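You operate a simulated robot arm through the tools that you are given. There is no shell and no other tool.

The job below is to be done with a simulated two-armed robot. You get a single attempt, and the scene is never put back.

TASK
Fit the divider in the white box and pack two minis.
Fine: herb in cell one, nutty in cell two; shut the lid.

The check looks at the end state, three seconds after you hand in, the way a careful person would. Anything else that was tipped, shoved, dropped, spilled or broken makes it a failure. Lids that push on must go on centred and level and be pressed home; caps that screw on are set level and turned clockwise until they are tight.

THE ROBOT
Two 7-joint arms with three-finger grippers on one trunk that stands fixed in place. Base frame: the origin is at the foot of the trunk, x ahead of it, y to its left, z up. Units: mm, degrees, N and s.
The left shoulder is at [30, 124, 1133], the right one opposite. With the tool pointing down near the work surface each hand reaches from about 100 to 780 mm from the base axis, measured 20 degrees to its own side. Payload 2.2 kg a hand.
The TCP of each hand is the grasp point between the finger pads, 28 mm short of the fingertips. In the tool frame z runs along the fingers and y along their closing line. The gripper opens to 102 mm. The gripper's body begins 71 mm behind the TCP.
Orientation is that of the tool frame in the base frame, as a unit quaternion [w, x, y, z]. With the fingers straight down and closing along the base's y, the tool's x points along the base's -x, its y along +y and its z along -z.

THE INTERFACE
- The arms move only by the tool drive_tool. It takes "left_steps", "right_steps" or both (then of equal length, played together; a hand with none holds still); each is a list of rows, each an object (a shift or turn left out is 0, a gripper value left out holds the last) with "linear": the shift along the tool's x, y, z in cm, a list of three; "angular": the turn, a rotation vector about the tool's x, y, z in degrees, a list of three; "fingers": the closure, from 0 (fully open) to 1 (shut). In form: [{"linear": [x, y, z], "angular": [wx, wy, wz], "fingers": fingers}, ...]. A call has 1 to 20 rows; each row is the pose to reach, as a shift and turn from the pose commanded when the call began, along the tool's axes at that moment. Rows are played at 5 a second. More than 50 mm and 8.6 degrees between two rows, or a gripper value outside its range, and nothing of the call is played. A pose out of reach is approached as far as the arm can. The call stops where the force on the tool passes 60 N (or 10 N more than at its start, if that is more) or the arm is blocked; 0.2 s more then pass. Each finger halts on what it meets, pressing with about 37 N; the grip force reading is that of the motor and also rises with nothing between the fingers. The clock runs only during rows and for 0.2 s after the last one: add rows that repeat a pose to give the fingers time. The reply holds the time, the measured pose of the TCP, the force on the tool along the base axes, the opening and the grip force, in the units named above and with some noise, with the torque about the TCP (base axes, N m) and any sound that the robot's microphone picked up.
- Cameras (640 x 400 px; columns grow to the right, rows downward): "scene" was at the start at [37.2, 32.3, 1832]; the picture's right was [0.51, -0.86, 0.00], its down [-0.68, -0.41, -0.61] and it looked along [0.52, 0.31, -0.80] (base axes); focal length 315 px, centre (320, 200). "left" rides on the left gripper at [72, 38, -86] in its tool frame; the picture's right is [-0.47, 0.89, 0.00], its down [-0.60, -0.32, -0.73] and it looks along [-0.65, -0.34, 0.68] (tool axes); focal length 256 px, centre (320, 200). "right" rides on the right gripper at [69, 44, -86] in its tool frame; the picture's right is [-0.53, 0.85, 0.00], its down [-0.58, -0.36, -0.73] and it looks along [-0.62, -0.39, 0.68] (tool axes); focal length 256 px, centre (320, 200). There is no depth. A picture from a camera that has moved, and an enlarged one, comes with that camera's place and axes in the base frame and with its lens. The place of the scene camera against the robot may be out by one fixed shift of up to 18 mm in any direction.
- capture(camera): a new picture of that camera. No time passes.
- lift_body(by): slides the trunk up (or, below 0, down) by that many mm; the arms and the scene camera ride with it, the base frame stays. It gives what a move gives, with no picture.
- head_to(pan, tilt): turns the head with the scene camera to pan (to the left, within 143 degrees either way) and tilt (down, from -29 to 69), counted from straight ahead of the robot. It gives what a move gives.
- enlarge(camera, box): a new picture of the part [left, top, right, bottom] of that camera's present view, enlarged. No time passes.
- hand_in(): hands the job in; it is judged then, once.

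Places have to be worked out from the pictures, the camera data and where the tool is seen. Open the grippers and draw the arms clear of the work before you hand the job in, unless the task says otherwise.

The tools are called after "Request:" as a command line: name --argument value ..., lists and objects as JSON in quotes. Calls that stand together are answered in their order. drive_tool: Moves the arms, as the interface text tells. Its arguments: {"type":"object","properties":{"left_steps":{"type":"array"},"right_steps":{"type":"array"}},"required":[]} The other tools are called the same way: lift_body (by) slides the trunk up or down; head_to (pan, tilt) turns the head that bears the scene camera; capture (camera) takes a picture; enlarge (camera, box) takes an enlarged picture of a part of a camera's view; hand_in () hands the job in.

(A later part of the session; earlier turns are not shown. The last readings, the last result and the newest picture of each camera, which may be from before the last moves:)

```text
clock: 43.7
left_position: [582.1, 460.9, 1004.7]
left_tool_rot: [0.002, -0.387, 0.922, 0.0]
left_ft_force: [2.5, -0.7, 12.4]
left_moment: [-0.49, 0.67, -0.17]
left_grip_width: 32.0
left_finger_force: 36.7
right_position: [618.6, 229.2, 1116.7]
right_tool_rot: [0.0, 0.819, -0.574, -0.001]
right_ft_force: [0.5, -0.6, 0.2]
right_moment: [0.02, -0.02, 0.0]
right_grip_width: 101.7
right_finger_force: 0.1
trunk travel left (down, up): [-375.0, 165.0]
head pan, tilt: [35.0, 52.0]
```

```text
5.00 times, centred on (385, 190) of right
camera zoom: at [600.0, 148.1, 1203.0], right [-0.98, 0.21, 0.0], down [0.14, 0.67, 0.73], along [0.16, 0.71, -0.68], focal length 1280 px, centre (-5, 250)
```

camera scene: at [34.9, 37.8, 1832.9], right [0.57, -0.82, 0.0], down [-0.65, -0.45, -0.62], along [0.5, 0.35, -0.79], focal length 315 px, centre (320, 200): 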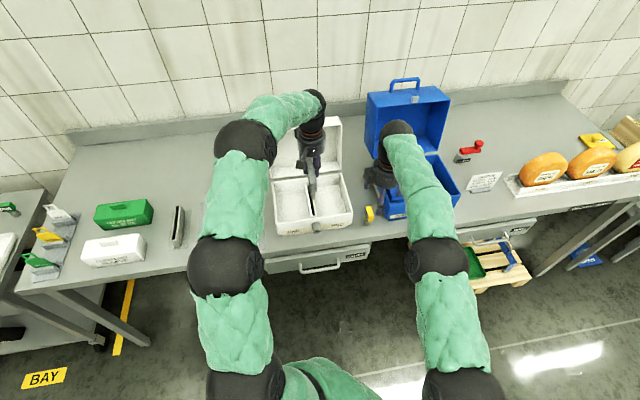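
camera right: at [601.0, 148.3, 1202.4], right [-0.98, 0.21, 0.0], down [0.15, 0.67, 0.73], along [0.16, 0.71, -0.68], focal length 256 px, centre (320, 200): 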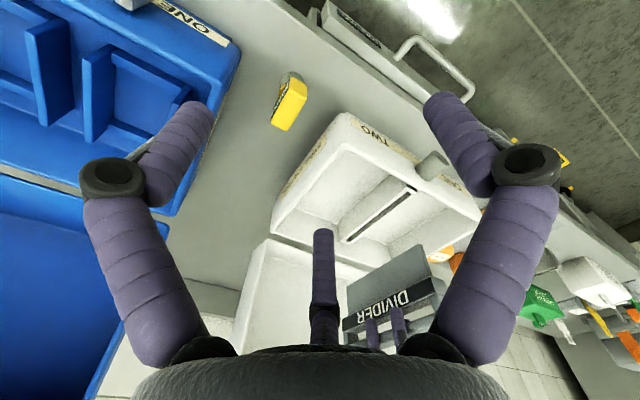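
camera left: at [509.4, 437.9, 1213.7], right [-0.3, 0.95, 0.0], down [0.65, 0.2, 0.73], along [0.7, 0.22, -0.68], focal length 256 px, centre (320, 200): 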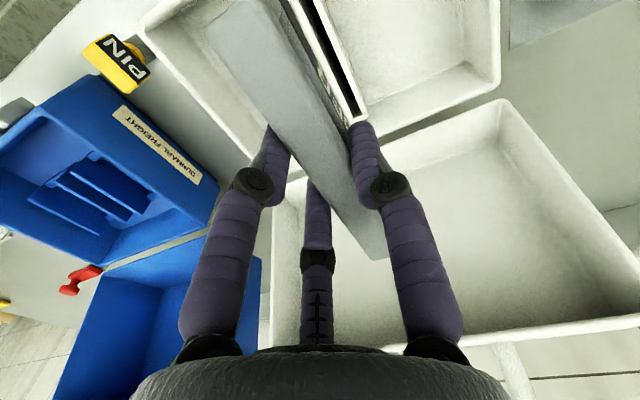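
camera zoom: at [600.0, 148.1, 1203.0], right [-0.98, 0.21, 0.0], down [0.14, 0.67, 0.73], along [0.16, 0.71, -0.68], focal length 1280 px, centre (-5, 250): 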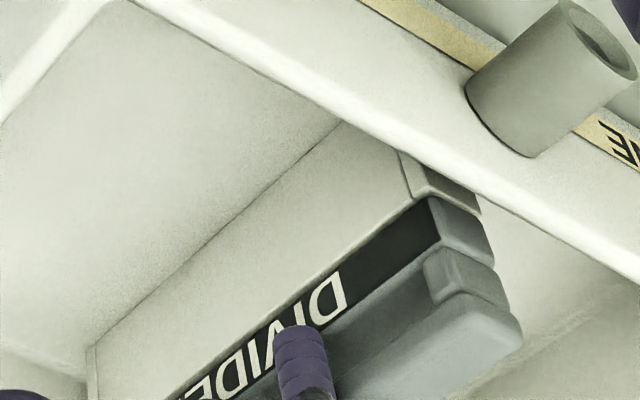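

Contact at about 14 N: the shoulder sits on the rib (first at the front end). I open the fingers partway to release it and look.

Request:
drive_tool --left_steps '[{"linear": [0, 0, 0.3], "fingers": 0.6}, {"linear": [0, 0, 0.2], "fingers": 0.5}, {"linear": [0, 0, 0.1], "fingers": 0.45}, {"linear": [0, 0, 0], "fingers": 0.45}]'

Request:
enlarge --camera "right" --box '[330, 140, 430, 290]'

Request:
enlarge --camera "scene" --box '[295, 165, 335, 218]'

Request:
capture --camera "left"

```text
clock: 44.7
left_position: [580.7, 461.5, 1002.3]
left_tool_rot: [0.001, -0.386, 0.922, -0.001]
left_ft_force: [0.7, 0.6, -0.3]
left_moment: [-0.01, -0.05, 0.01]
left_grip_width: 56.2
left_finger_force: 0.0
right_position: [617.9, 230.4, 1116.1]
right_tool_rot: [-0.001, 0.819, -0.573, 0.0]
right_ft_force: [0.9, -0.2, 1.1]
right_moment: [-0.02, 0.02, 0.01]
right_grip_width: 101.7
right_finger_force: 0.0
trunk travel left (down, up): [-375.0, 165.0]
head pan, tilt: [35.0, 52.0]
```

```text
2.67 times, centred on (380, 215) of right
camera zoom: at [600.4, 148.6, 1202.6], right [-0.98, 0.21, 0.0], down [0.15, 0.67, 0.73], along [0.16, 0.71, -0.68], focal length 683 px, centre (160, 160)
```

zoom: 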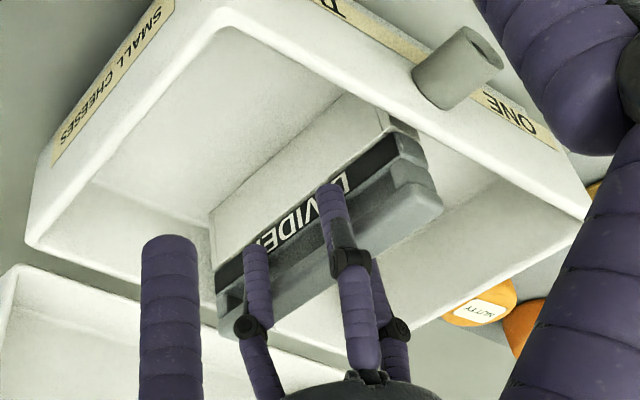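

```text
7.55 times, centred on (315, 192) of scene
camera zoom: at [34.6, 37.4, 1833.0], right [0.57, -0.82, 0.0], down [-0.65, -0.45, -0.62], along [0.5, 0.35, -0.79], focal length 2376 px, centre (358, 264)
```

zoom: 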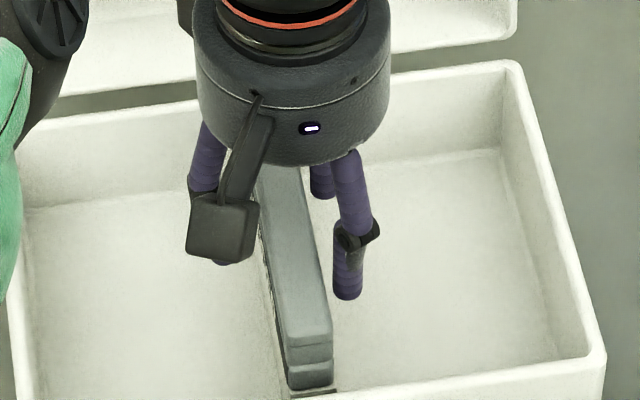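

```text
taken
camera left: at [503.3, 436.6, 1088.1], right [-0.31, 0.95, 0.0], down [0.65, 0.21, 0.73], along [0.7, 0.22, -0.68], focal length 256 px, centre (320, 200)
```

left: 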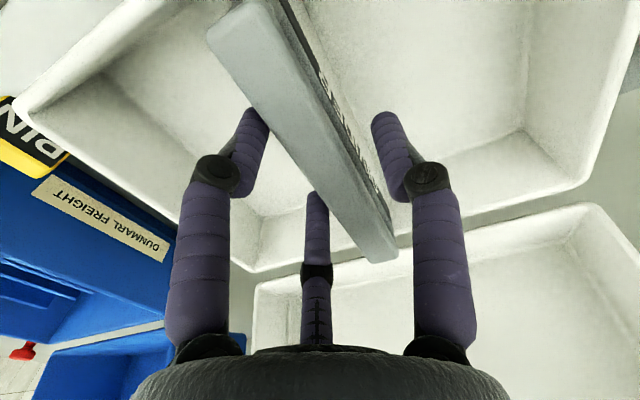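

The divider is released and stands in the slot; all three fingers are clear of it. I raise the left hand straight up and inspect the seating.

Request:
drive_tool --left_steps '[{"linear": [0, 0, -2]}, {"linear": [0, 0, -5]}, {"linear": [0, 0, -9]}, {"linear": [0, 0, -13]}, {"linear": [0, 0, -17]}, {"linear": [0, 0, -17]}]'

Request:
enlarge --camera "right" --box '[330, 130, 430, 280]'

Request:
enlarge --camera "scene" --box '[270, 150, 360, 240]'

Request:
capture --camera "left"

```text
clock: 46.1
left_position: [584.5, 462.3, 1173.7]
left_tool_rot: [-0.001, -0.386, 0.922, 0.0]
left_ft_force: [0.1, -0.1, -0.3]
left_moment: [-0.02, -0.01, -0.02]
left_grip_width: 56.2
left_finger_force: 0.0
right_position: [616.9, 230.9, 1115.8]
right_tool_rot: [0.0, 0.819, -0.573, -0.001]
right_ft_force: [0.1, -0.2, 0.3]
right_moment: [-0.04, 0.01, 0.01]
right_grip_width: 101.9
right_finger_force: 0.0
trunk travel left (down, up): [-375.0, 165.0]
head pan, tilt: [35.0, 52.0]
```

```text
2.67 times, centred on (380, 205) of right
camera zoom: at [601.0, 149.1, 1202.2], right [-0.98, 0.21, 0.0], down [0.15, 0.67, 0.73], along [0.15, 0.71, -0.68], focal length 683 px, centre (160, 187)
```

zoom: 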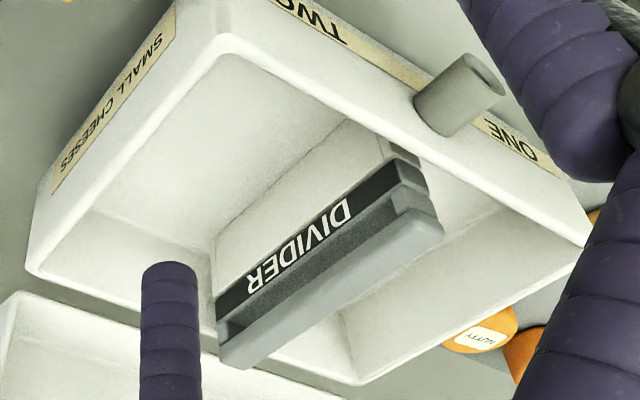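

```text
4.44 times, centred on (315, 195) of scene
camera zoom: at [35.6, 38.1, 1832.9], right [0.57, -0.82, 0.0], down [-0.65, -0.45, -0.62], along [0.5, 0.35, -0.79], focal length 1399 px, centre (342, 222)
```

zoom: 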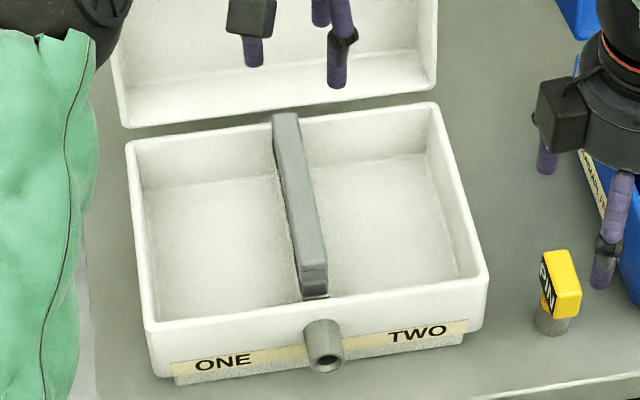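

```text
taken
camera left: at [505.7, 437.2, 1259.7], right [-0.31, 0.95, 0.0], down [0.65, 0.21, 0.73], along [0.7, 0.22, -0.68], focal length 256 px, centre (320, 200)
```

left: 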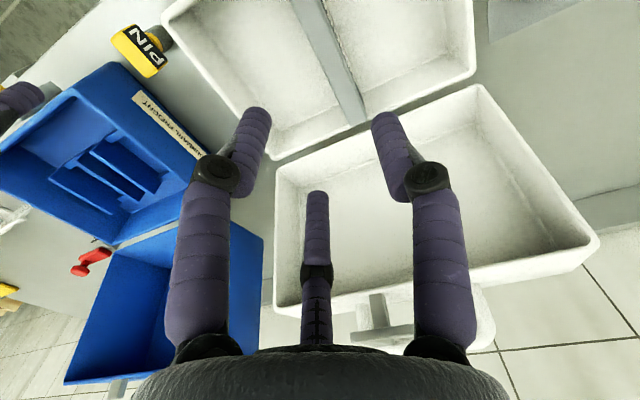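

The divider stands straight and flush on the rib. Next is the herb mini: I move the left hand above its estimated place (283, 664) with the fingers opened to about 80 mm.

Request:
drive_tool --left_steps '[{"linear": [0.8, 4.4, 0], "fingers": 0.2}, {"linear": [1.7, 8.9, 0]}, {"linear": [2.5, 13.4, 0]}, {"linear": [3.4, 17.8, 0]}, {"linear": [4.2, 22.3, 1]}, {"linear": [5.1, 26.7, 2.5]}, {"linear": [5.9, 31.2, 4.5]}, {"linear": [6.8, 35.7, 7.3]}, {"linear": [6.8, 35.7, 7.3]}, {"linear": [6.8, 35.7, 7.3]}]'

Request:
capture --camera "left"

Request:
capture --camera "scene"

```text
refused: row 8 steps farther than a row can; nothing moved
```

```text
taken
camera left: at [505.7, 437.2, 1259.7], right [-0.31, 0.95, 0.0], down [0.65, 0.21, 0.73], along [0.7, 0.22, -0.68], focal length 256 px, centre (320, 200)
```

left: 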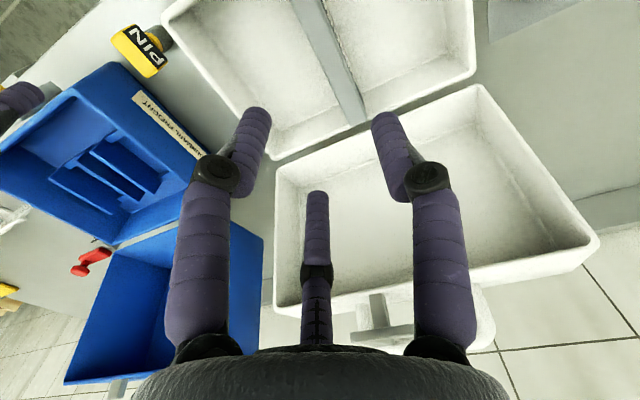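

```text
taken
camera scene: at [35.6, 38.1, 1832.9], right [0.57, -0.82, 0.0], down [-0.65, -0.45, -0.62], along [0.5, 0.35, -0.79], focal length 315 px, centre (320, 200)
```

scene: 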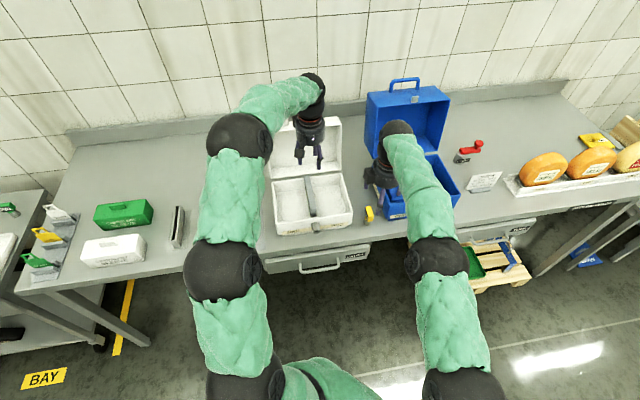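

One row was over the 50 mm limit, so nothing moved. I resend it with smaller last steps.

Request:
drive_tool --left_steps '[{"linear": [0.8, 4.4, 0], "fingers": 0.2}, {"linear": [1.7, 8.8, 0]}, {"linear": [2.5, 13.2, 0]}, {"linear": [3.4, 17.6, 0]}, {"linear": [4.2, 22.0, 1]}, {"linear": [5.1, 26.2, 2.5]}, {"linear": [5.9, 30.0, 4.3]}, {"linear": [6.4, 33.2, 6.0]}, {"linear": [6.8, 35.7, 7.3]}, {"linear": [6.8, 35.7, 7.3]}, {"linear": [6.8, 35.7, 7.3]}]'

Request:
capture --camera "left"

```text
clock: 48.5
left_position: [278.1, 663.0, 1101.3]
left_tool_rot: [-0.001, -0.387, 0.922, 0.001]
left_ft_force: [-0.2, 0.6, -0.4]
left_moment: [0.0, 0.01, 0.0]
left_grip_width: 81.4
left_finger_force: 0.1
right_position: [616.8, 230.6, 1115.7]
right_tool_rot: [-0.001, 0.819, -0.573, 0.0]
right_ft_force: [0.1, -0.2, 0.0]
right_moment: [-0.02, -0.02, 0.03]
right_grip_width: 101.8
right_finger_force: 0.2
trunk travel left (down, up): [-375.0, 165.0]
head pan, tilt: [35.0, 52.0]
```

```text
taken
camera left: at [200.9, 639.1, 1186.5], right [-0.31, 0.95, 0.0], down [0.65, 0.21, 0.73], along [0.7, 0.22, -0.68], focal length 256 px, centre (320, 200)
```

left: 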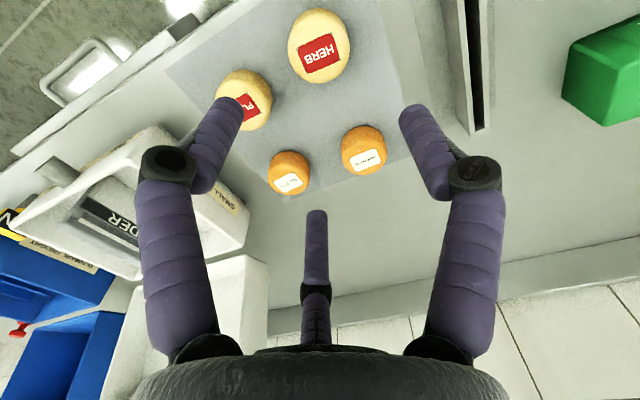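

I enlarge the herb mini to measure its place under the hand.

Request:
enlarge --camera "left" --box '[220, 0, 400, 110]'

Request:
enlarge --camera "left" --box '[250, 100, 410, 210]'

```text
3.56 times, centred on (310, 55) of left
camera zoom: at [200.9, 639.1, 1186.5], right [-0.31, 0.95, 0.0], down [0.65, 0.21, 0.73], along [0.7, 0.22, -0.68], focal length 910 px, centre (356, 716)
```

zoom: 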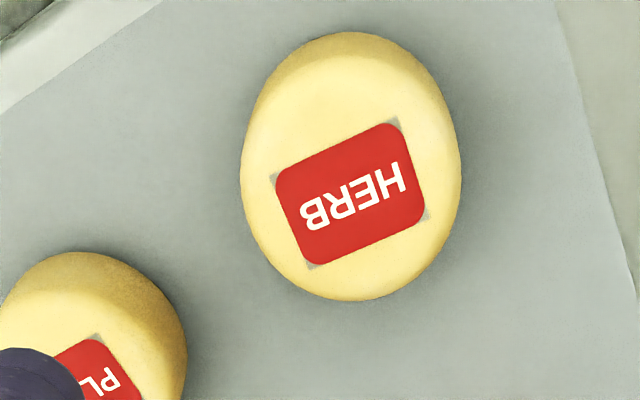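

```text
3.64 times, centred on (330, 155) of left
camera zoom: at [200.9, 639.1, 1186.5], right [-0.31, 0.95, 0.0], down [0.65, 0.21, 0.73], along [0.7, 0.22, -0.68], focal length 931 px, centre (284, 364)
```

zoom: 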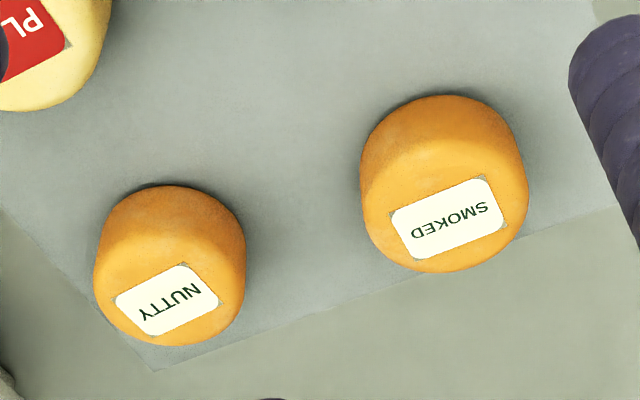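

Herb's centre works out at about (281, 664), top z ≈ 921, diameter ≈ 58 mm. I centre on it, go down to z ≈ 960 and check.

Request:
drive_tool --left_steps '[{"linear": [-0.19, -0.16, 3.5]}, {"linear": [-0.19, -0.16, 7.5]}, {"linear": [-0.19, -0.16, 11]}, {"linear": [-0.19, -0.16, 14.0]}, {"linear": [-0.19, -0.16, 14.0]}, {"linear": [-0.19, -0.16, 14.0]}]'

Request:
capture --camera "left"

```text
clock: 49.9
left_position: [282.0, 662.2, 959.4]
left_tool_rot: [-0.001, -0.387, 0.922, 0.001]
left_ft_force: [0.3, 0.4, -1.1]
left_moment: [0.0, -0.02, -0.01]
left_grip_width: 81.3
left_finger_force: 0.1
right_position: [616.7, 231.4, 1116.2]
right_tool_rot: [0.001, 0.819, -0.573, 0.0]
right_ft_force: [-0.3, 0.2, 0.5]
right_moment: [0.02, -0.03, 0.04]
right_grip_width: 101.8
right_finger_force: 0.1
trunk travel left (down, up): [-375.0, 165.0]
head pan, tilt: [35.0, 52.0]
```

```text
taken
camera left: at [204.0, 637.7, 1045.1], right [-0.31, 0.95, 0.0], down [0.65, 0.21, 0.73], along [0.7, 0.22, -0.68], focal length 256 px, centre (320, 200)
```

left: 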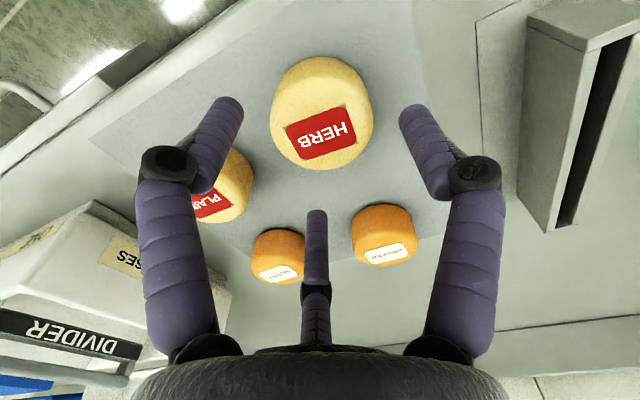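

The herb mini is well centred between the fingers and the neighbours are clear. I go down to z ≈ 922 with the fingertips just above the mat.

Request:
drive_tool --left_steps '[{"linear": [0.1, 0.05, 1.2]}, {"linear": [0.1, 0.05, 2.4]}, {"linear": [0.1, 0.05, 3.2]}, {"linear": [0.1, 0.05, 3.7]}, {"linear": [0.1, 0.05, 3.7]}]'

Request:
capture --camera "left"

```text
clock: 51.1
left_position: [281.2, 662.9, 923.3]
left_tool_rot: [0.0, -0.387, 0.922, 0.001]
left_ft_force: [-1.4, -0.2, -0.5]
left_moment: [0.0, 0.02, -0.02]
left_grip_width: 81.0
left_finger_force: 0.0
right_position: [616.6, 230.4, 1116.3]
right_tool_rot: [0.001, 0.819, -0.574, -0.001]
right_ft_force: [-0.3, 0.0, -0.1]
right_moment: [0.0, 0.01, -0.03]
right_grip_width: 102.3
right_finger_force: 0.0
trunk travel left (down, up): [-375.0, 165.0]
head pan, tilt: [35.0, 52.0]
```

```text
taken
camera left: at [202.9, 637.9, 1008.8], right [-0.31, 0.95, 0.0], down [0.65, 0.21, 0.73], along [0.7, 0.22, -0.68], focal length 256 px, centre (320, 200)
```

left: 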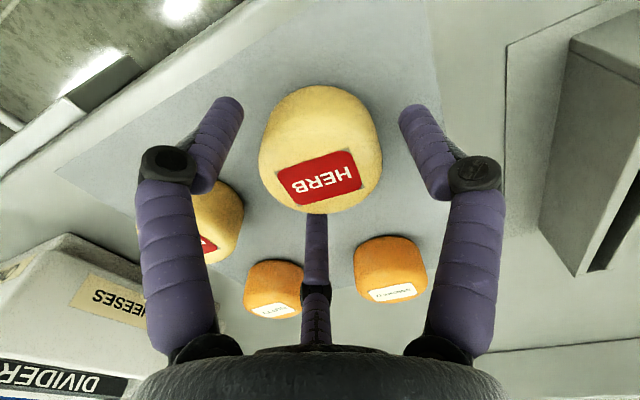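

The mini is centred. I close the fingers around it, not fully, and check the width and grip.

Request:
drive_tool --left_steps '[{"linear": [0, 0, 0], "fingers": 0.35}, {"linear": [0, 0, 0], "fingers": 0.45}, {"linear": [0, 0, 0], "fingers": 0.5}, {"linear": [0, 0, 0], "fingers": 0.5}, {"linear": [0, 0, 0], "fingers": 0.5}]'

Request:
capture --camera "left"

```text
clock: 52.3
left_position: [280.3, 662.6, 922.7]
left_tool_rot: [0.0, -0.386, 0.922, 0.0]
left_ft_force: [-0.2, 0.0, 0.9]
left_moment: [-0.04, 0.0, 0.03]
left_grip_width: 59.2
left_finger_force: 36.8
right_position: [617.7, 230.4, 1116.4]
right_tool_rot: [0.001, 0.819, -0.574, 0.0]
right_ft_force: [0.5, -0.5, -0.9]
right_moment: [0.03, -0.01, -0.05]
right_grip_width: 102.1
right_finger_force: 0.1
trunk travel left (down, up): [-375.0, 165.0]
head pan, tilt: [35.0, 52.0]
```

```text
taken
camera left: at [202.9, 638.0, 1009.0], right [-0.31, 0.95, 0.0], down [0.65, 0.21, 0.73], along [0.7, 0.22, -0.68], focal length 256 px, centre (320, 200)
```

left: 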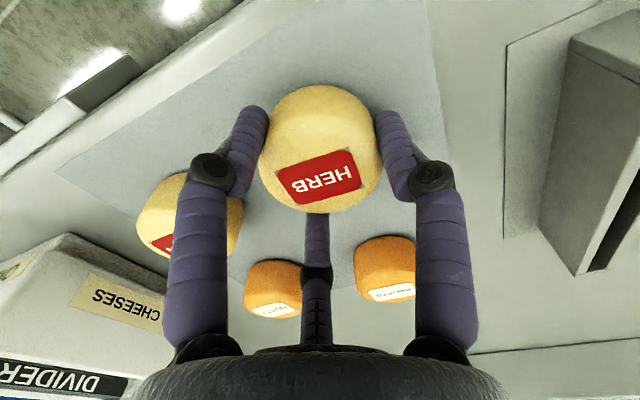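

Herb is gripped at 59 mm with no side load. I lift it straight up.

Request:
drive_tool --left_steps '[{"linear": [0, 0, -1], "fingers": 0.55}, {"linear": [0, 0, -3]}, {"linear": [0, 0, -6]}, {"linear": [0, 0, -10]}, {"linear": [0, 0, -14]}, {"linear": [0, 0, -18]}, {"linear": [0, 0, -18]}]'

Request:
capture --camera "left"

Request:
enlarge --camera "right" --box '[240, 90, 520, 290]'

```text
clock: 53.9
left_position: [279.5, 663.2, 1099.3]
left_tool_rot: [-0.001, -0.387, 0.922, -0.001]
left_ft_force: [0.5, 0.2, -1.6]
left_moment: [0.01, 0.0, 0.01]
left_grip_width: 58.8
left_finger_force: 37.0
right_position: [616.3, 229.6, 1116.6]
right_tool_rot: [0.0, 0.819, -0.573, 0.0]
right_ft_force: [0.5, 0.2, -0.1]
right_moment: [-0.04, -0.04, 0.02]
right_grip_width: 102.2
right_finger_force: 0.0
trunk travel left (down, up): [-375.0, 165.0]
head pan, tilt: [35.0, 52.0]
```

```text
taken
camera left: at [201.9, 639.1, 1186.2], right [-0.31, 0.95, 0.0], down [0.65, 0.21, 0.73], along [0.7, 0.22, -0.68], focal length 256 px, centre (320, 200)
```

left: 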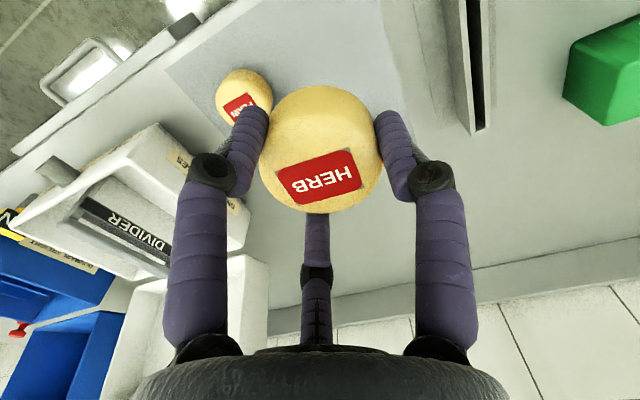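

```text
2.00 times, centred on (380, 190) of right
camera zoom: at [600.8, 149.4, 1202.2], right [-0.98, 0.21, 0.0], down [0.15, 0.67, 0.73], along [0.15, 0.71, -0.68], focal length 512 px, centre (200, 220)
```

zoom: 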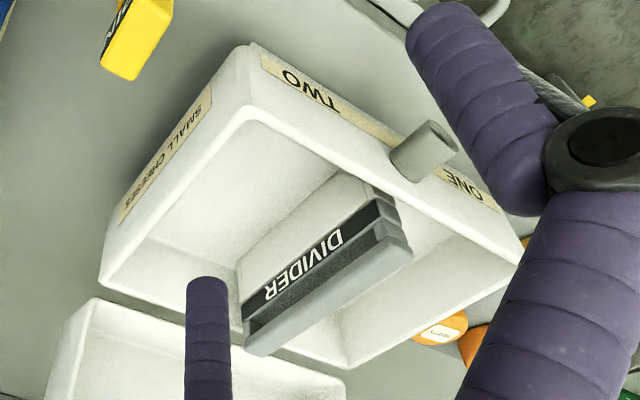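

Herb is held securely. From the inserted divider's pose, cell ONE's centre is about (532, 512) and its floor z ≈ 913. I carry the mini above cell ONE at safe height.

Request:
drive_tool --left_steps '[{"linear": [-1, -4.1, 0]}, {"linear": [-2, -8.2, 0]}, {"linear": [-3, -12.3, 0]}, {"linear": [-4, -16.4, 0]}, {"linear": [-5, -20.5, 0]}, {"linear": [-6, -24.6, 0]}, {"linear": [-6.97, -28.6, 0]}, {"linear": [-6.97, -28.6, 2]}, {"linear": [-6.97, -28.6, 2]}]'

Request:
capture --camera "right"

Request:
enlarge --camera "scene" --box '[255, 130, 375, 245]'

Request:
capture --camera "left"

```text
clock: 55.9
left_position: [534.0, 513.1, 1082.9]
left_tool_rot: [0.0, -0.387, 0.922, -0.001]
left_ft_force: [0.4, -0.3, -0.4]
left_moment: [-0.01, -0.02, 0.05]
left_grip_width: 58.7
left_finger_force: 37.1
right_position: [617.3, 230.4, 1116.0]
right_tool_rot: [0.0, 0.819, -0.574, 0.0]
right_ft_force: [-0.1, -0.8, -0.5]
right_moment: [0.02, -0.02, 0.0]
right_grip_width: 102.0
right_finger_force: 0.0
trunk travel left (down, up): [-375.0, 165.0]
head pan, tilt: [35.0, 52.0]
```

```text
taken
camera right: at [600.8, 148.2, 1202.5], right [-0.98, 0.21, 0.0], down [0.15, 0.67, 0.73], along [0.16, 0.71, -0.68], focal length 256 px, centre (320, 200)
```

right: 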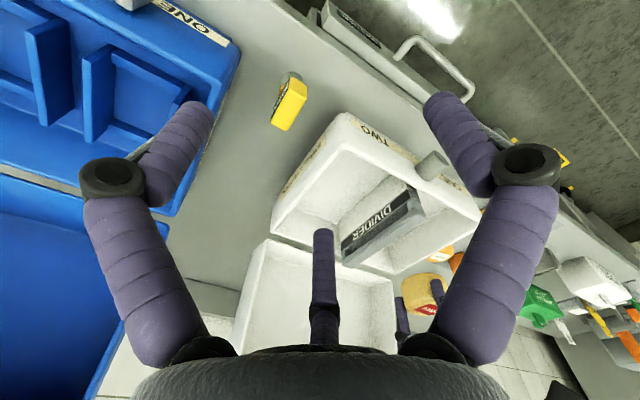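

```text
3.48 times, centred on (315, 188) of scene
camera zoom: at [35.2, 36.9, 1833.0], right [0.57, -0.82, 0.0], down [-0.65, -0.45, -0.62], along [0.5, 0.35, -0.79], focal length 1095 px, centre (337, 244)
```

zoom: 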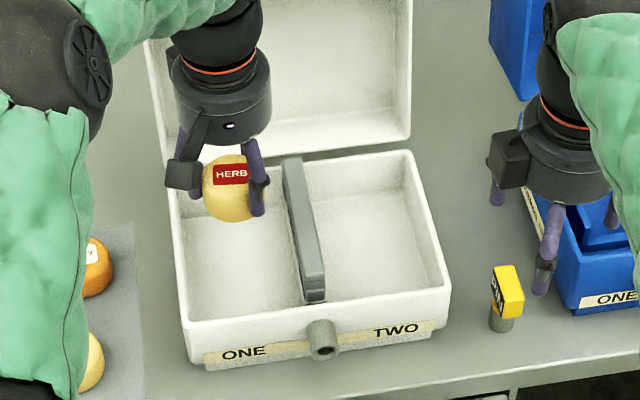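

```text
taken
camera left: at [455.2, 488.3, 1168.4], right [-0.31, 0.95, 0.0], down [0.65, 0.21, 0.73], along [0.7, 0.22, -0.68], focal length 256 px, centre (320, 200)
```

left: 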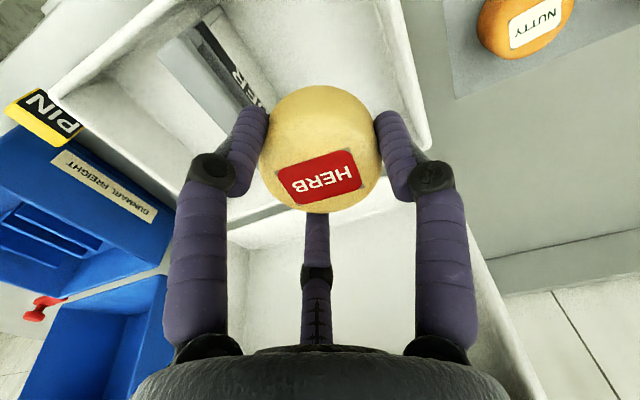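

Herb hangs over cell ONE. I nudge 3 mm toward the divider for wall clearance and lower to z ≈ 965, then check.

Request:
drive_tool --left_steps '[{"linear": [0, -0.3, 2]}, {"linear": [0, -0.3, 5]}, {"linear": [0, -0.3, 8]}, {"linear": [0, -0.3, 10.5]}, {"linear": [0, -0.3, 11.8]}, {"linear": [0, -0.3, 11.8]}]'

Request:
enlarge --camera "scene" --box '[255, 130, 375, 245]'

Request:
capture --camera "left"

Request:
enlarge --camera "right" --box '[300, 120, 500, 340]'

```text
clock: 57.3
left_position: [536.0, 511.2, 964.6]
left_tool_rot: [0.0, -0.387, 0.922, 0.0]
left_ft_force: [-0.2, 0.1, -1.1]
left_moment: [0.0, 0.02, 0.01]
left_grip_width: 59.0
left_finger_force: 37.2
right_position: [617.5, 229.9, 1117.4]
right_tool_rot: [0.0, 0.819, -0.574, 0.0]
right_ft_force: [-0.8, 0.3, 0.0]
right_moment: [0.05, 0.0, 0.02]
right_grip_width: 102.1
right_finger_force: 0.0
trunk travel left (down, up): [-375.0, 165.0]
head pan, tilt: [35.0, 52.0]
```

```text
3.48 times, centred on (315, 188) of scene
camera zoom: at [34.9, 37.5, 1833.0], right [0.57, -0.82, 0.0], down [-0.65, -0.45, -0.62], along [0.5, 0.35, -0.79], focal length 1095 px, centre (337, 244)
```

zoom: 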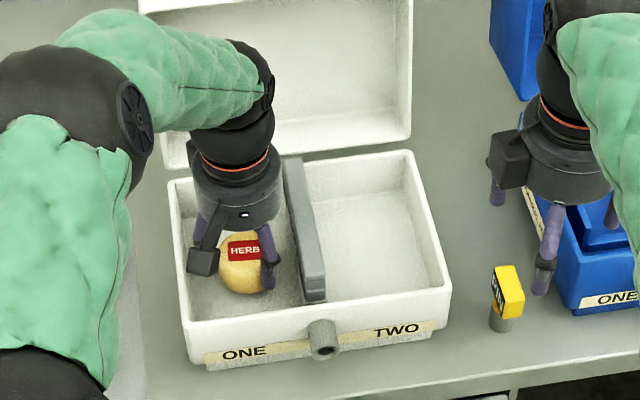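

```text
taken
camera left: at [458.2, 485.5, 1050.6], right [-0.31, 0.95, 0.0], down [0.65, 0.21, 0.73], along [0.7, 0.22, -0.68], focal length 256 px, centre (320, 200)
```

left: 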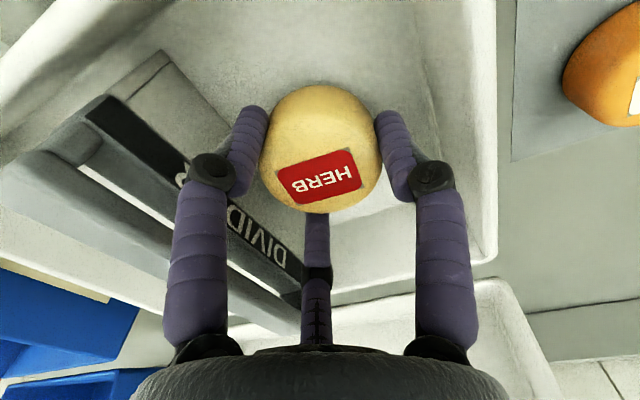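

```text
1.82 times, centred on (400, 230) of right
camera zoom: at [600.6, 148.7, 1202.6], right [-0.98, 0.21, 0.0], down [0.15, 0.67, 0.73], along [0.16, 0.71, -0.68], focal length 465 px, centre (174, 146)
```

zoom: 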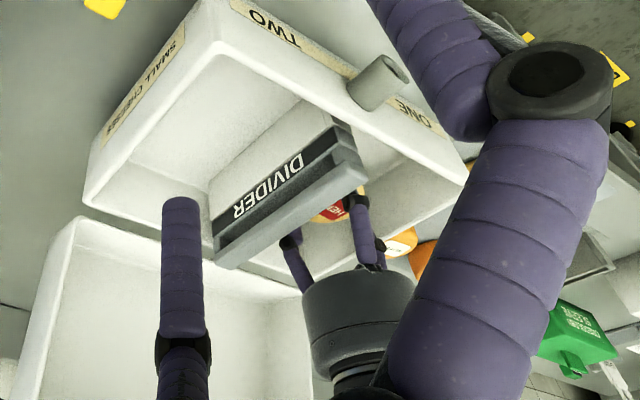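

Good clearance all round. I lower to contact with the floor in small steps.

Request:
drive_tool --left_steps '[{"linear": [0, 0, 0.4]}, {"linear": [0, 0, 0.8]}, {"linear": [0, 0, 1.1]}, {"linear": [0, 0, 1.1]}]'

Request:
drive_tool --left_steps '[{"linear": [0, 0, 0.15]}, {"linear": [0, 0, 0.3]}, {"linear": [0, 0, 0.3]}]'

```text
clock: 58.3
left_position: [536.4, 510.8, 953.6]
left_tool_rot: [-0.001, -0.386, 0.922, 0.0]
left_ft_force: [0.6, 0.3, 1.7]
left_moment: [-0.04, 0.03, -0.01]
left_grip_width: 59.0
left_finger_force: 36.8
right_position: [616.9, 230.4, 1115.9]
right_tool_rot: [0.0, 0.819, -0.573, -0.001]
right_ft_force: [-1.0, 0.2, 0.1]
right_moment: [-0.02, 0.0, -0.01]
right_grip_width: 101.9
right_finger_force: 0.1
trunk travel left (down, up): [-375.0, 165.0]
head pan, tilt: [35.0, 52.0]
```

```text
clock: 59.1
left_position: [536.3, 510.5, 953.2]
left_tool_rot: [0.003, -0.387, 0.922, 0.0]
left_ft_force: [-2.9, -2.4, 19.6]
left_moment: [-0.45, 0.2, -0.02]
left_grip_width: 58.8
left_finger_force: 37.4
right_position: [615.8, 228.1, 1116.5]
right_tool_rot: [-0.001, 0.819, -0.574, 0.0]
right_ft_force: [-0.7, -0.3, -0.1]
right_moment: [0.01, -0.01, 0.0]
right_grip_width: 101.8
right_finger_force: 0.1
trunk travel left (down, up): [-375.0, 165.0]
head pan, tilt: [35.0, 52.0]
```

Contact at 19 N: the mini is on the cell floor. I ease off 2.5 mm and open the fingers to about 72 mm.

Request:
drive_tool --left_steps '[{"linear": [0, 0, -0.25]}, {"linear": [0, 0, -0.25], "fingers": 0.3}, {"linear": [0, 0, -0.25], "fingers": 0.3}, {"linear": [0, 0, -0.25], "fingers": 0.3}]'

Request:
capture --camera "left"

```text
clock: 60.1
left_position: [536.5, 510.7, 951.9]
left_tool_rot: [0.0, -0.386, 0.923, -0.001]
left_ft_force: [0.0, -0.6, 0.7]
left_moment: [0.03, 0.03, 0.01]
left_grip_width: 71.3
left_finger_force: 0.0
right_position: [616.1, 230.0, 1114.9]
right_tool_rot: [0.0, 0.819, -0.574, 0.0]
right_ft_force: [0.3, 1.1, -0.2]
right_moment: [0.01, -0.06, 0.0]
right_grip_width: 102.1
right_finger_force: 0.0
trunk travel left (down, up): [-375.0, 165.0]
head pan, tilt: [35.0, 52.0]
```

```text
taken
camera left: at [458.1, 485.8, 1038.6], right [-0.31, 0.95, 0.0], down [0.65, 0.21, 0.73], along [0.7, 0.22, -0.68], focal length 256 px, centre (320, 200)
```

left: 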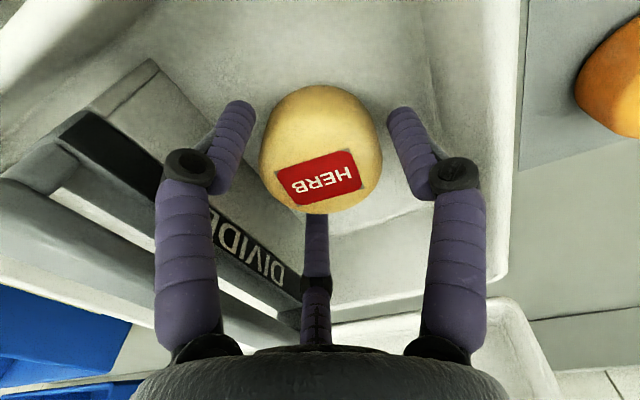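

Herb is free in cell ONE. I raise the hand straight up, then move above the nutty mini near (449, 674).

Request:
drive_tool --left_steps '[{"linear": [0, 0, -1]}, {"linear": [0, 0, -3]}, {"linear": [0, 0, -6]}, {"linear": [0, 0, -10]}, {"linear": [0, 0, -14]}, {"linear": [-1.3, 4.4, -14]}, {"linear": [-2.7, 8.8, -14]}, {"linear": [-4.1, 13.2, -14]}, {"linear": [-5.5, 17.6, -14], "fingers": 0.2}, {"linear": [-5.5, 17.6, -14]}, {"linear": [-5.5, 17.6, -14]}]'

Request:
capture --camera "left"

Request:
enlarge --camera "scene" --box '[255, 130, 375, 245]'

```text
clock: 62.5
left_position: [448.6, 671.9, 1092.9]
left_tool_rot: [0.0, -0.386, 0.922, -0.001]
left_ft_force: [0.2, 1.6, -0.2]
left_moment: [0.02, -0.02, 0.0]
left_grip_width: 81.6
left_finger_force: 0.0
right_position: [616.1, 230.4, 1116.5]
right_tool_rot: [0.0, 0.819, -0.574, 0.0]
right_ft_force: [-0.1, -0.2, -0.5]
right_moment: [-0.04, 0.0, 0.02]
right_grip_width: 101.9
right_finger_force: 0.0
trunk travel left (down, up): [-375.0, 165.0]
head pan, tilt: [35.0, 52.0]
```

```text
taken
camera left: at [371.3, 648.1, 1179.1], right [-0.31, 0.95, 0.0], down [0.65, 0.21, 0.73], along [0.7, 0.22, -0.68], focal length 256 px, centre (320, 200)
```

left: 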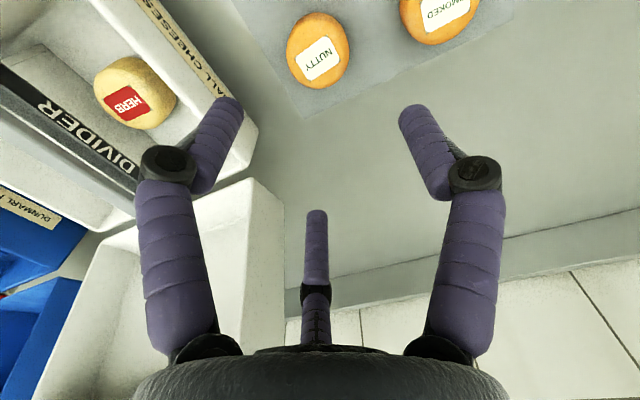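

```text
3.48 times, centred on (315, 188) of scene
camera zoom: at [34.5, 38.5, 1832.9], right [0.57, -0.82, 0.0], down [-0.65, -0.45, -0.62], along [0.5, 0.35, -0.79], focal length 1095 px, centre (337, 244)
```

zoom: 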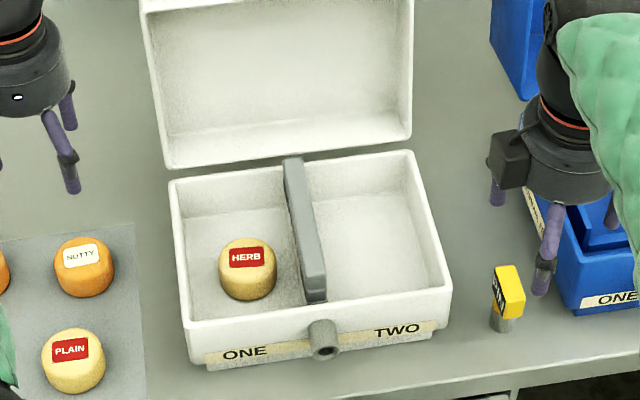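

Herb sits well in cell ONE. The nutty mini is almost exactly under the hand; I trim 2 mm and go down to z ≈ 958.

Request:
drive_tool --left_steps '[{"linear": [-0.2, -0.07, 3.5]}, {"linear": [-0.2, -0.07, 7]}, {"linear": [-0.2, -0.07, 10.5]}, {"linear": [-0.2, -0.07, 13.5]}, {"linear": [-0.2, -0.07, 13.5]}, {"linear": [-0.2, -0.07, 13.5]}]'

Request:
capture --camera "left"

```text
clock: 63.9
left_position: [451.2, 674.2, 956.9]
left_tool_rot: [0.001, -0.387, 0.922, 0.001]
left_ft_force: [-0.3, -0.7, -0.2]
left_moment: [-0.04, -0.01, -0.02]
left_grip_width: 81.9
left_finger_force: 0.0
right_position: [618.3, 230.5, 1115.6]
right_tool_rot: [0.0, 0.819, -0.574, 0.0]
right_ft_force: [0.3, 0.1, -0.2]
right_moment: [0.03, 0.04, 0.01]
right_grip_width: 101.7
right_finger_force: 0.0
trunk travel left (down, up): [-375.0, 165.0]
head pan, tilt: [35.0, 52.0]
```

```text
taken
camera left: at [373.9, 648.8, 1043.0], right [-0.31, 0.95, 0.0], down [0.65, 0.21, 0.73], along [0.7, 0.22, -0.68], focal length 256 px, centre (320, 200)
```

left: 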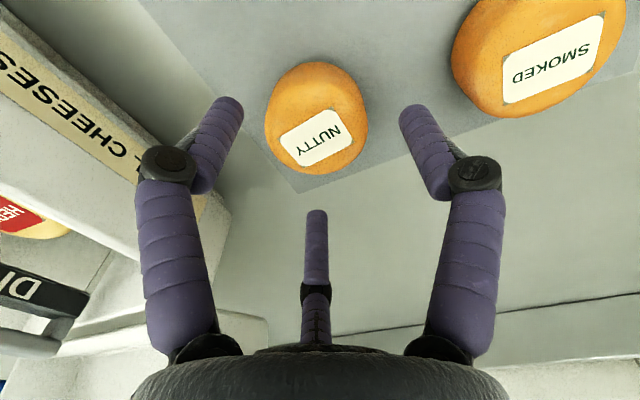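

Nutty is centred and the neighbours are clear. I go down to z ≈ 922 and close.

Request:
drive_tool --left_steps '[{"linear": [0, -0.05, 1.2]}, {"linear": [0, -0.05, 2.4]}, {"linear": [0, -0.05, 3.1]}, {"linear": [0, -0.05, 3.45]}, {"linear": [0, -0.05, 3.45]}]'

Request:
capture --camera "left"

Request:
drive_tool --left_steps '[{"linear": [0, 0, 0], "fingers": 0.35}, {"linear": [0, 0, 0], "fingers": 0.45}, {"linear": [0, 0, 0], "fingers": 0.55}, {"linear": [0, 0, 0], "fingers": 0.55}, {"linear": [0, 0, 0], "fingers": 0.55}]'

Request:
capture --camera "left"

```text
clock: 65.1
left_position: [450.3, 674.9, 923.9]
left_tool_rot: [0.0, -0.387, 0.922, 0.0]
left_ft_force: [-0.7, 0.4, 0.2]
left_moment: [0.0, 0.0, 0.0]
left_grip_width: 81.7
left_finger_force: 0.1
right_position: [617.5, 229.6, 1115.5]
right_tool_rot: [-0.001, 0.819, -0.573, 0.0]
right_ft_force: [0.1, 0.0, 0.4]
right_moment: [-0.03, 0.0, -0.03]
right_grip_width: 101.8
right_finger_force: 0.1
trunk travel left (down, up): [-375.0, 165.0]
head pan, tilt: [35.0, 52.0]
```

```text
taken
camera left: at [372.9, 649.4, 1008.7], right [-0.31, 0.95, 0.0], down [0.65, 0.21, 0.73], along [0.7, 0.22, -0.68], focal length 256 px, centre (320, 200)
```

left: 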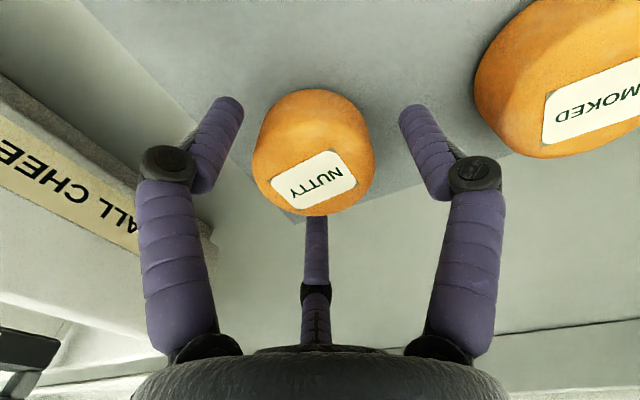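

```text
clock: 66.3
left_position: [450.7, 674.4, 923.3]
left_tool_rot: [-0.001, -0.387, 0.922, 0.0]
left_ft_force: [0.5, 0.0, 2.4]
left_moment: [-0.05, 0.01, 0.01]
left_grip_width: 58.8
left_finger_force: 37.2
right_position: [617.3, 229.6, 1116.2]
right_tool_rot: [0.0, 0.819, -0.574, -0.001]
right_ft_force: [0.1, -0.2, -0.2]
right_moment: [0.02, 0.02, 0.01]
right_grip_width: 102.0
right_finger_force: 0.1
trunk travel left (down, up): [-375.0, 165.0]
head pan, tilt: [35.0, 52.0]
```

```text
taken
camera left: at [373.1, 649.2, 1008.9], right [-0.31, 0.95, 0.0], down [0.65, 0.21, 0.73], along [0.7, 0.22, -0.68], focal length 256 px, centre (320, 200)
```

left: 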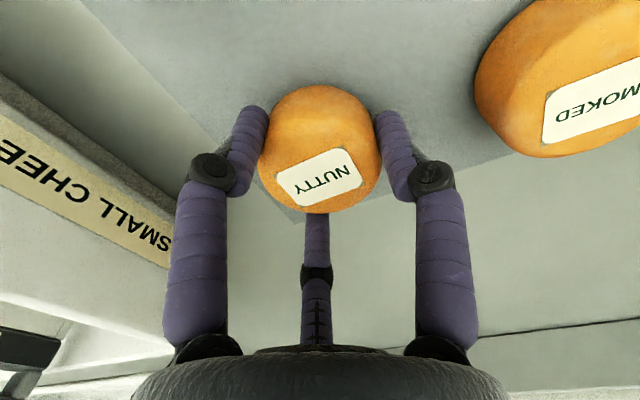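

Nutty is gripped at 59 mm. I lift it, draw it a little toward the robot to stay clear of the open lid, then carry it above cell TWO near (628, 418).

Request:
drive_tool --left_steps '[{"linear": [0, 0, -1]}, {"linear": [0, 0, -3]}, {"linear": [0, 0, -6]}, {"linear": [0, 0, -10]}, {"linear": [2, 0, -14]}, {"linear": [4, 0, -17.5]}, {"linear": [5.85, -3, -18.7]}, {"linear": [5.85, -7, -18.7]}, {"linear": [5.85, -11, -18.7]}, {"linear": [5.85, -15, -18.7]}, {"linear": [5.85, -19, -18.7]}, {"linear": [5.85, -23, -18.7]}, {"linear": [5.85, -27, -18.7]}, {"linear": [5.85, -30.6, -18.7]}, {"linear": [5.85, -30.6, -18.7]}, {"linear": [5.85, -30.6, -18.7]}]'

Request:
capture --camera "left"

Request:
enlarge --camera "scene" --box '[255, 130, 375, 245]'

Request:
capture --camera "right"

```text
clock: 69.7
left_position: [630.4, 416.8, 1109.6]
left_tool_rot: [-0.001, -0.387, 0.922, 0.0]
left_ft_force: [0.2, 0.5, -0.9]
left_moment: [0.01, -0.01, -0.02]
left_grip_width: 59.0
left_finger_force: 37.0
right_position: [618.0, 229.1, 1116.0]
right_tool_rot: [0.0, 0.82, -0.573, 0.0]
right_ft_force: [-0.6, 0.2, 0.5]
right_moment: [0.01, 0.0, 0.03]
right_grip_width: 101.9
right_finger_force: 0.0
trunk travel left (down, up): [-375.0, 165.0]
head pan, tilt: [35.0, 52.0]
```

```text
taken
camera left: at [552.2, 392.1, 1195.9], right [-0.31, 0.95, 0.0], down [0.65, 0.21, 0.73], along [0.7, 0.22, -0.68], focal length 256 px, centre (320, 200)
```

left: 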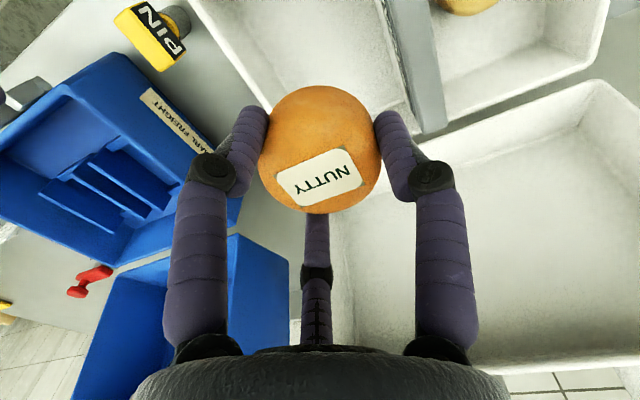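

```text
3.48 times, centred on (315, 188) of scene
camera zoom: at [35.6, 37.2, 1832.9], right [0.57, -0.82, 0.0], down [-0.65, -0.45, -0.62], along [0.5, 0.35, -0.79], focal length 1095 px, centre (337, 244)
```

zoom: 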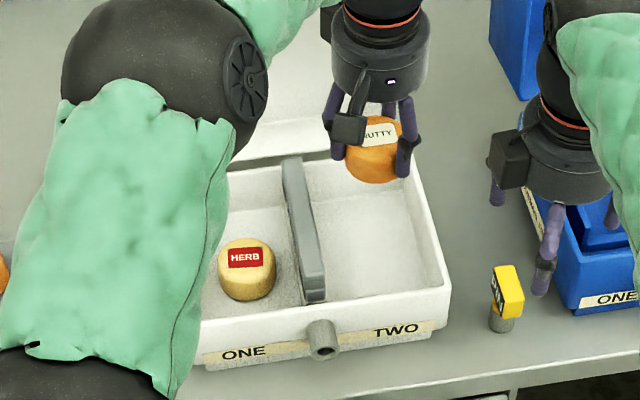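

```text
taken
camera right: at [601.0, 148.4, 1202.3], right [-0.98, 0.21, 0.0], down [0.15, 0.67, 0.73], along [0.16, 0.71, -0.68], focal length 256 px, centre (320, 200)
```

right: 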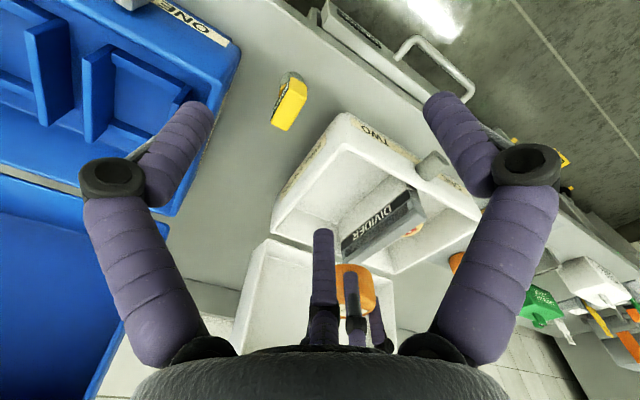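

Nutty hangs over cell TWO with room on both sides. I lower to z ≈ 965 and check.

Request:
drive_tool --left_steps '[{"linear": [0, 0.1, 3]}, {"linear": [0, 0.1, 6.5]}, {"linear": [0, 0.1, 10]}, {"linear": [0, 0.1, 12.8]}, {"linear": [0, 0.1, 14.4]}, {"linear": [0, 0.1, 14.4]}]'

Request:
enlarge --camera "scene" --box '[255, 130, 375, 245]'

Request:
capture --camera "left"

Request:
enlarge --camera "right" --box '[250, 110, 490, 340]'

```text
clock: 71.1
left_position: [627.6, 418.5, 968.7]
left_tool_rot: [0.0, -0.387, 0.922, 0.0]
left_ft_force: [0.1, -0.4, -1.3]
left_moment: [0.03, -0.01, 0.0]
left_grip_width: 59.0
left_finger_force: 37.3
right_position: [616.6, 230.7, 1116.2]
right_tool_rot: [0.0, 0.819, -0.574, -0.001]
right_ft_force: [0.1, 0.2, 0.1]
right_moment: [0.0, -0.01, -0.01]
right_grip_width: 102.1
right_finger_force: 0.1
trunk travel left (down, up): [-375.0, 165.0]
head pan, tilt: [35.0, 52.0]
```

```text
3.48 times, centred on (315, 188) of scene
camera zoom: at [34.9, 37.6, 1833.0], right [0.57, -0.82, 0.0], down [-0.65, -0.45, -0.62], along [0.5, 0.35, -0.79], focal length 1095 px, centre (337, 244)
```

zoom: 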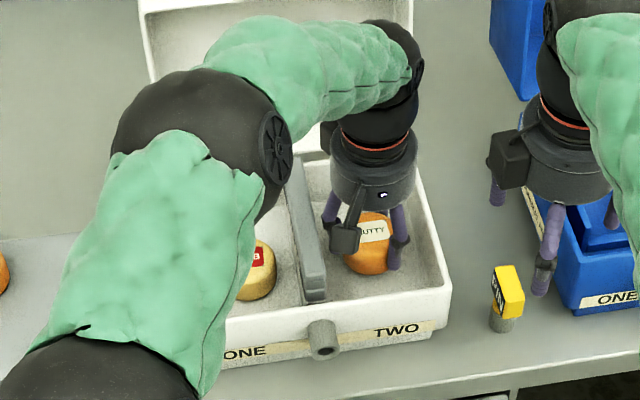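

```text
taken
camera left: at [549.9, 393.8, 1053.3], right [-0.31, 0.95, 0.0], down [0.65, 0.21, 0.73], along [0.7, 0.22, -0.68], focal length 256 px, centre (320, 200)
```

left: 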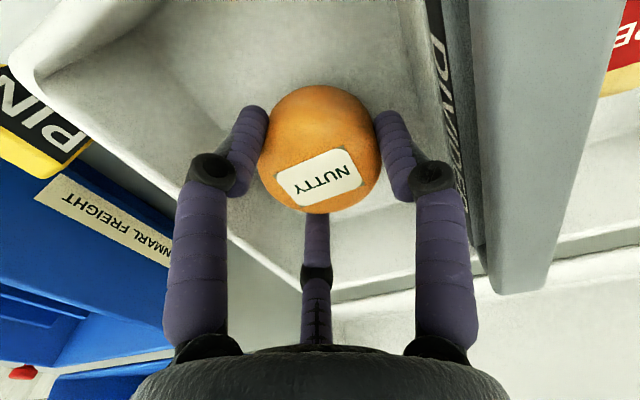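

```text
1.74 times, centred on (370, 225) of right
camera zoom: at [600.6, 148.8, 1202.5], right [-0.98, 0.21, 0.0], down [0.15, 0.67, 0.73], along [0.16, 0.71, -0.68], focal length 445 px, centre (233, 156)
```

zoom: 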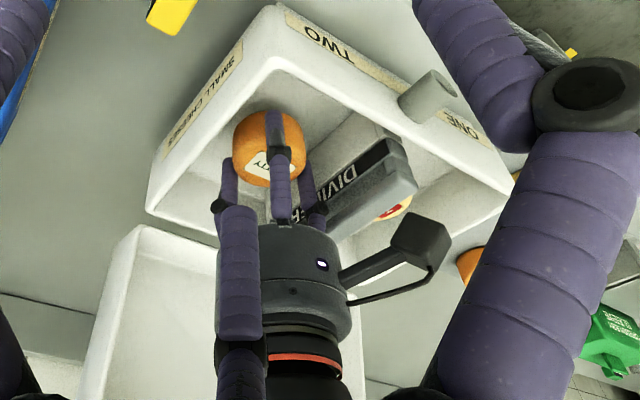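

Clear of the divider and the walls. I lower to contact in small steps.

Request:
drive_tool --left_steps '[{"linear": [0, 0, 0.5]}, {"linear": [0, 0, 1.0]}, {"linear": [0, 0, 1.4]}, {"linear": [0, 0, 1.4]}]'

Request:
drive_tool --left_steps '[{"linear": [0, 0, 0.15]}, {"linear": [0, 0, 0.3]}, {"linear": [0, 0, 0.3]}]'

```text
clock: 72.1
left_position: [627.6, 418.1, 953.6]
left_tool_rot: [0.0, -0.387, 0.922, -0.001]
left_ft_force: [0.2, 0.2, 0.3]
left_moment: [-0.02, 0.03, 0.02]
left_grip_width: 58.6
left_finger_force: 37.0
right_position: [617.0, 230.0, 1117.2]
right_tool_rot: [0.0, 0.819, -0.574, 0.001]
right_ft_force: [-0.5, 1.3, 0.1]
right_moment: [-0.01, 0.01, -0.02]
right_grip_width: 102.0
right_finger_force: 0.0
trunk travel left (down, up): [-375.0, 165.0]
head pan, tilt: [35.0, 52.0]
```

```text
clock: 72.9
left_position: [628.2, 417.5, 952.4]
left_tool_rot: [0.003, -0.387, 0.922, 0.0]
left_ft_force: [-0.4, -2.4, 19.6]
left_moment: [-0.4, 0.14, -0.04]
left_grip_width: 58.9
left_finger_force: 36.9
right_position: [616.3, 229.2, 1116.5]
right_tool_rot: [-0.001, 0.819, -0.574, 0.001]
right_ft_force: [0.8, -0.1, 0.4]
right_moment: [0.04, 0.01, 0.01]
right_grip_width: 102.1
right_finger_force: 0.0
trunk travel left (down, up): [-375.0, 165.0]
head pan, tilt: [35.0, 52.0]
```

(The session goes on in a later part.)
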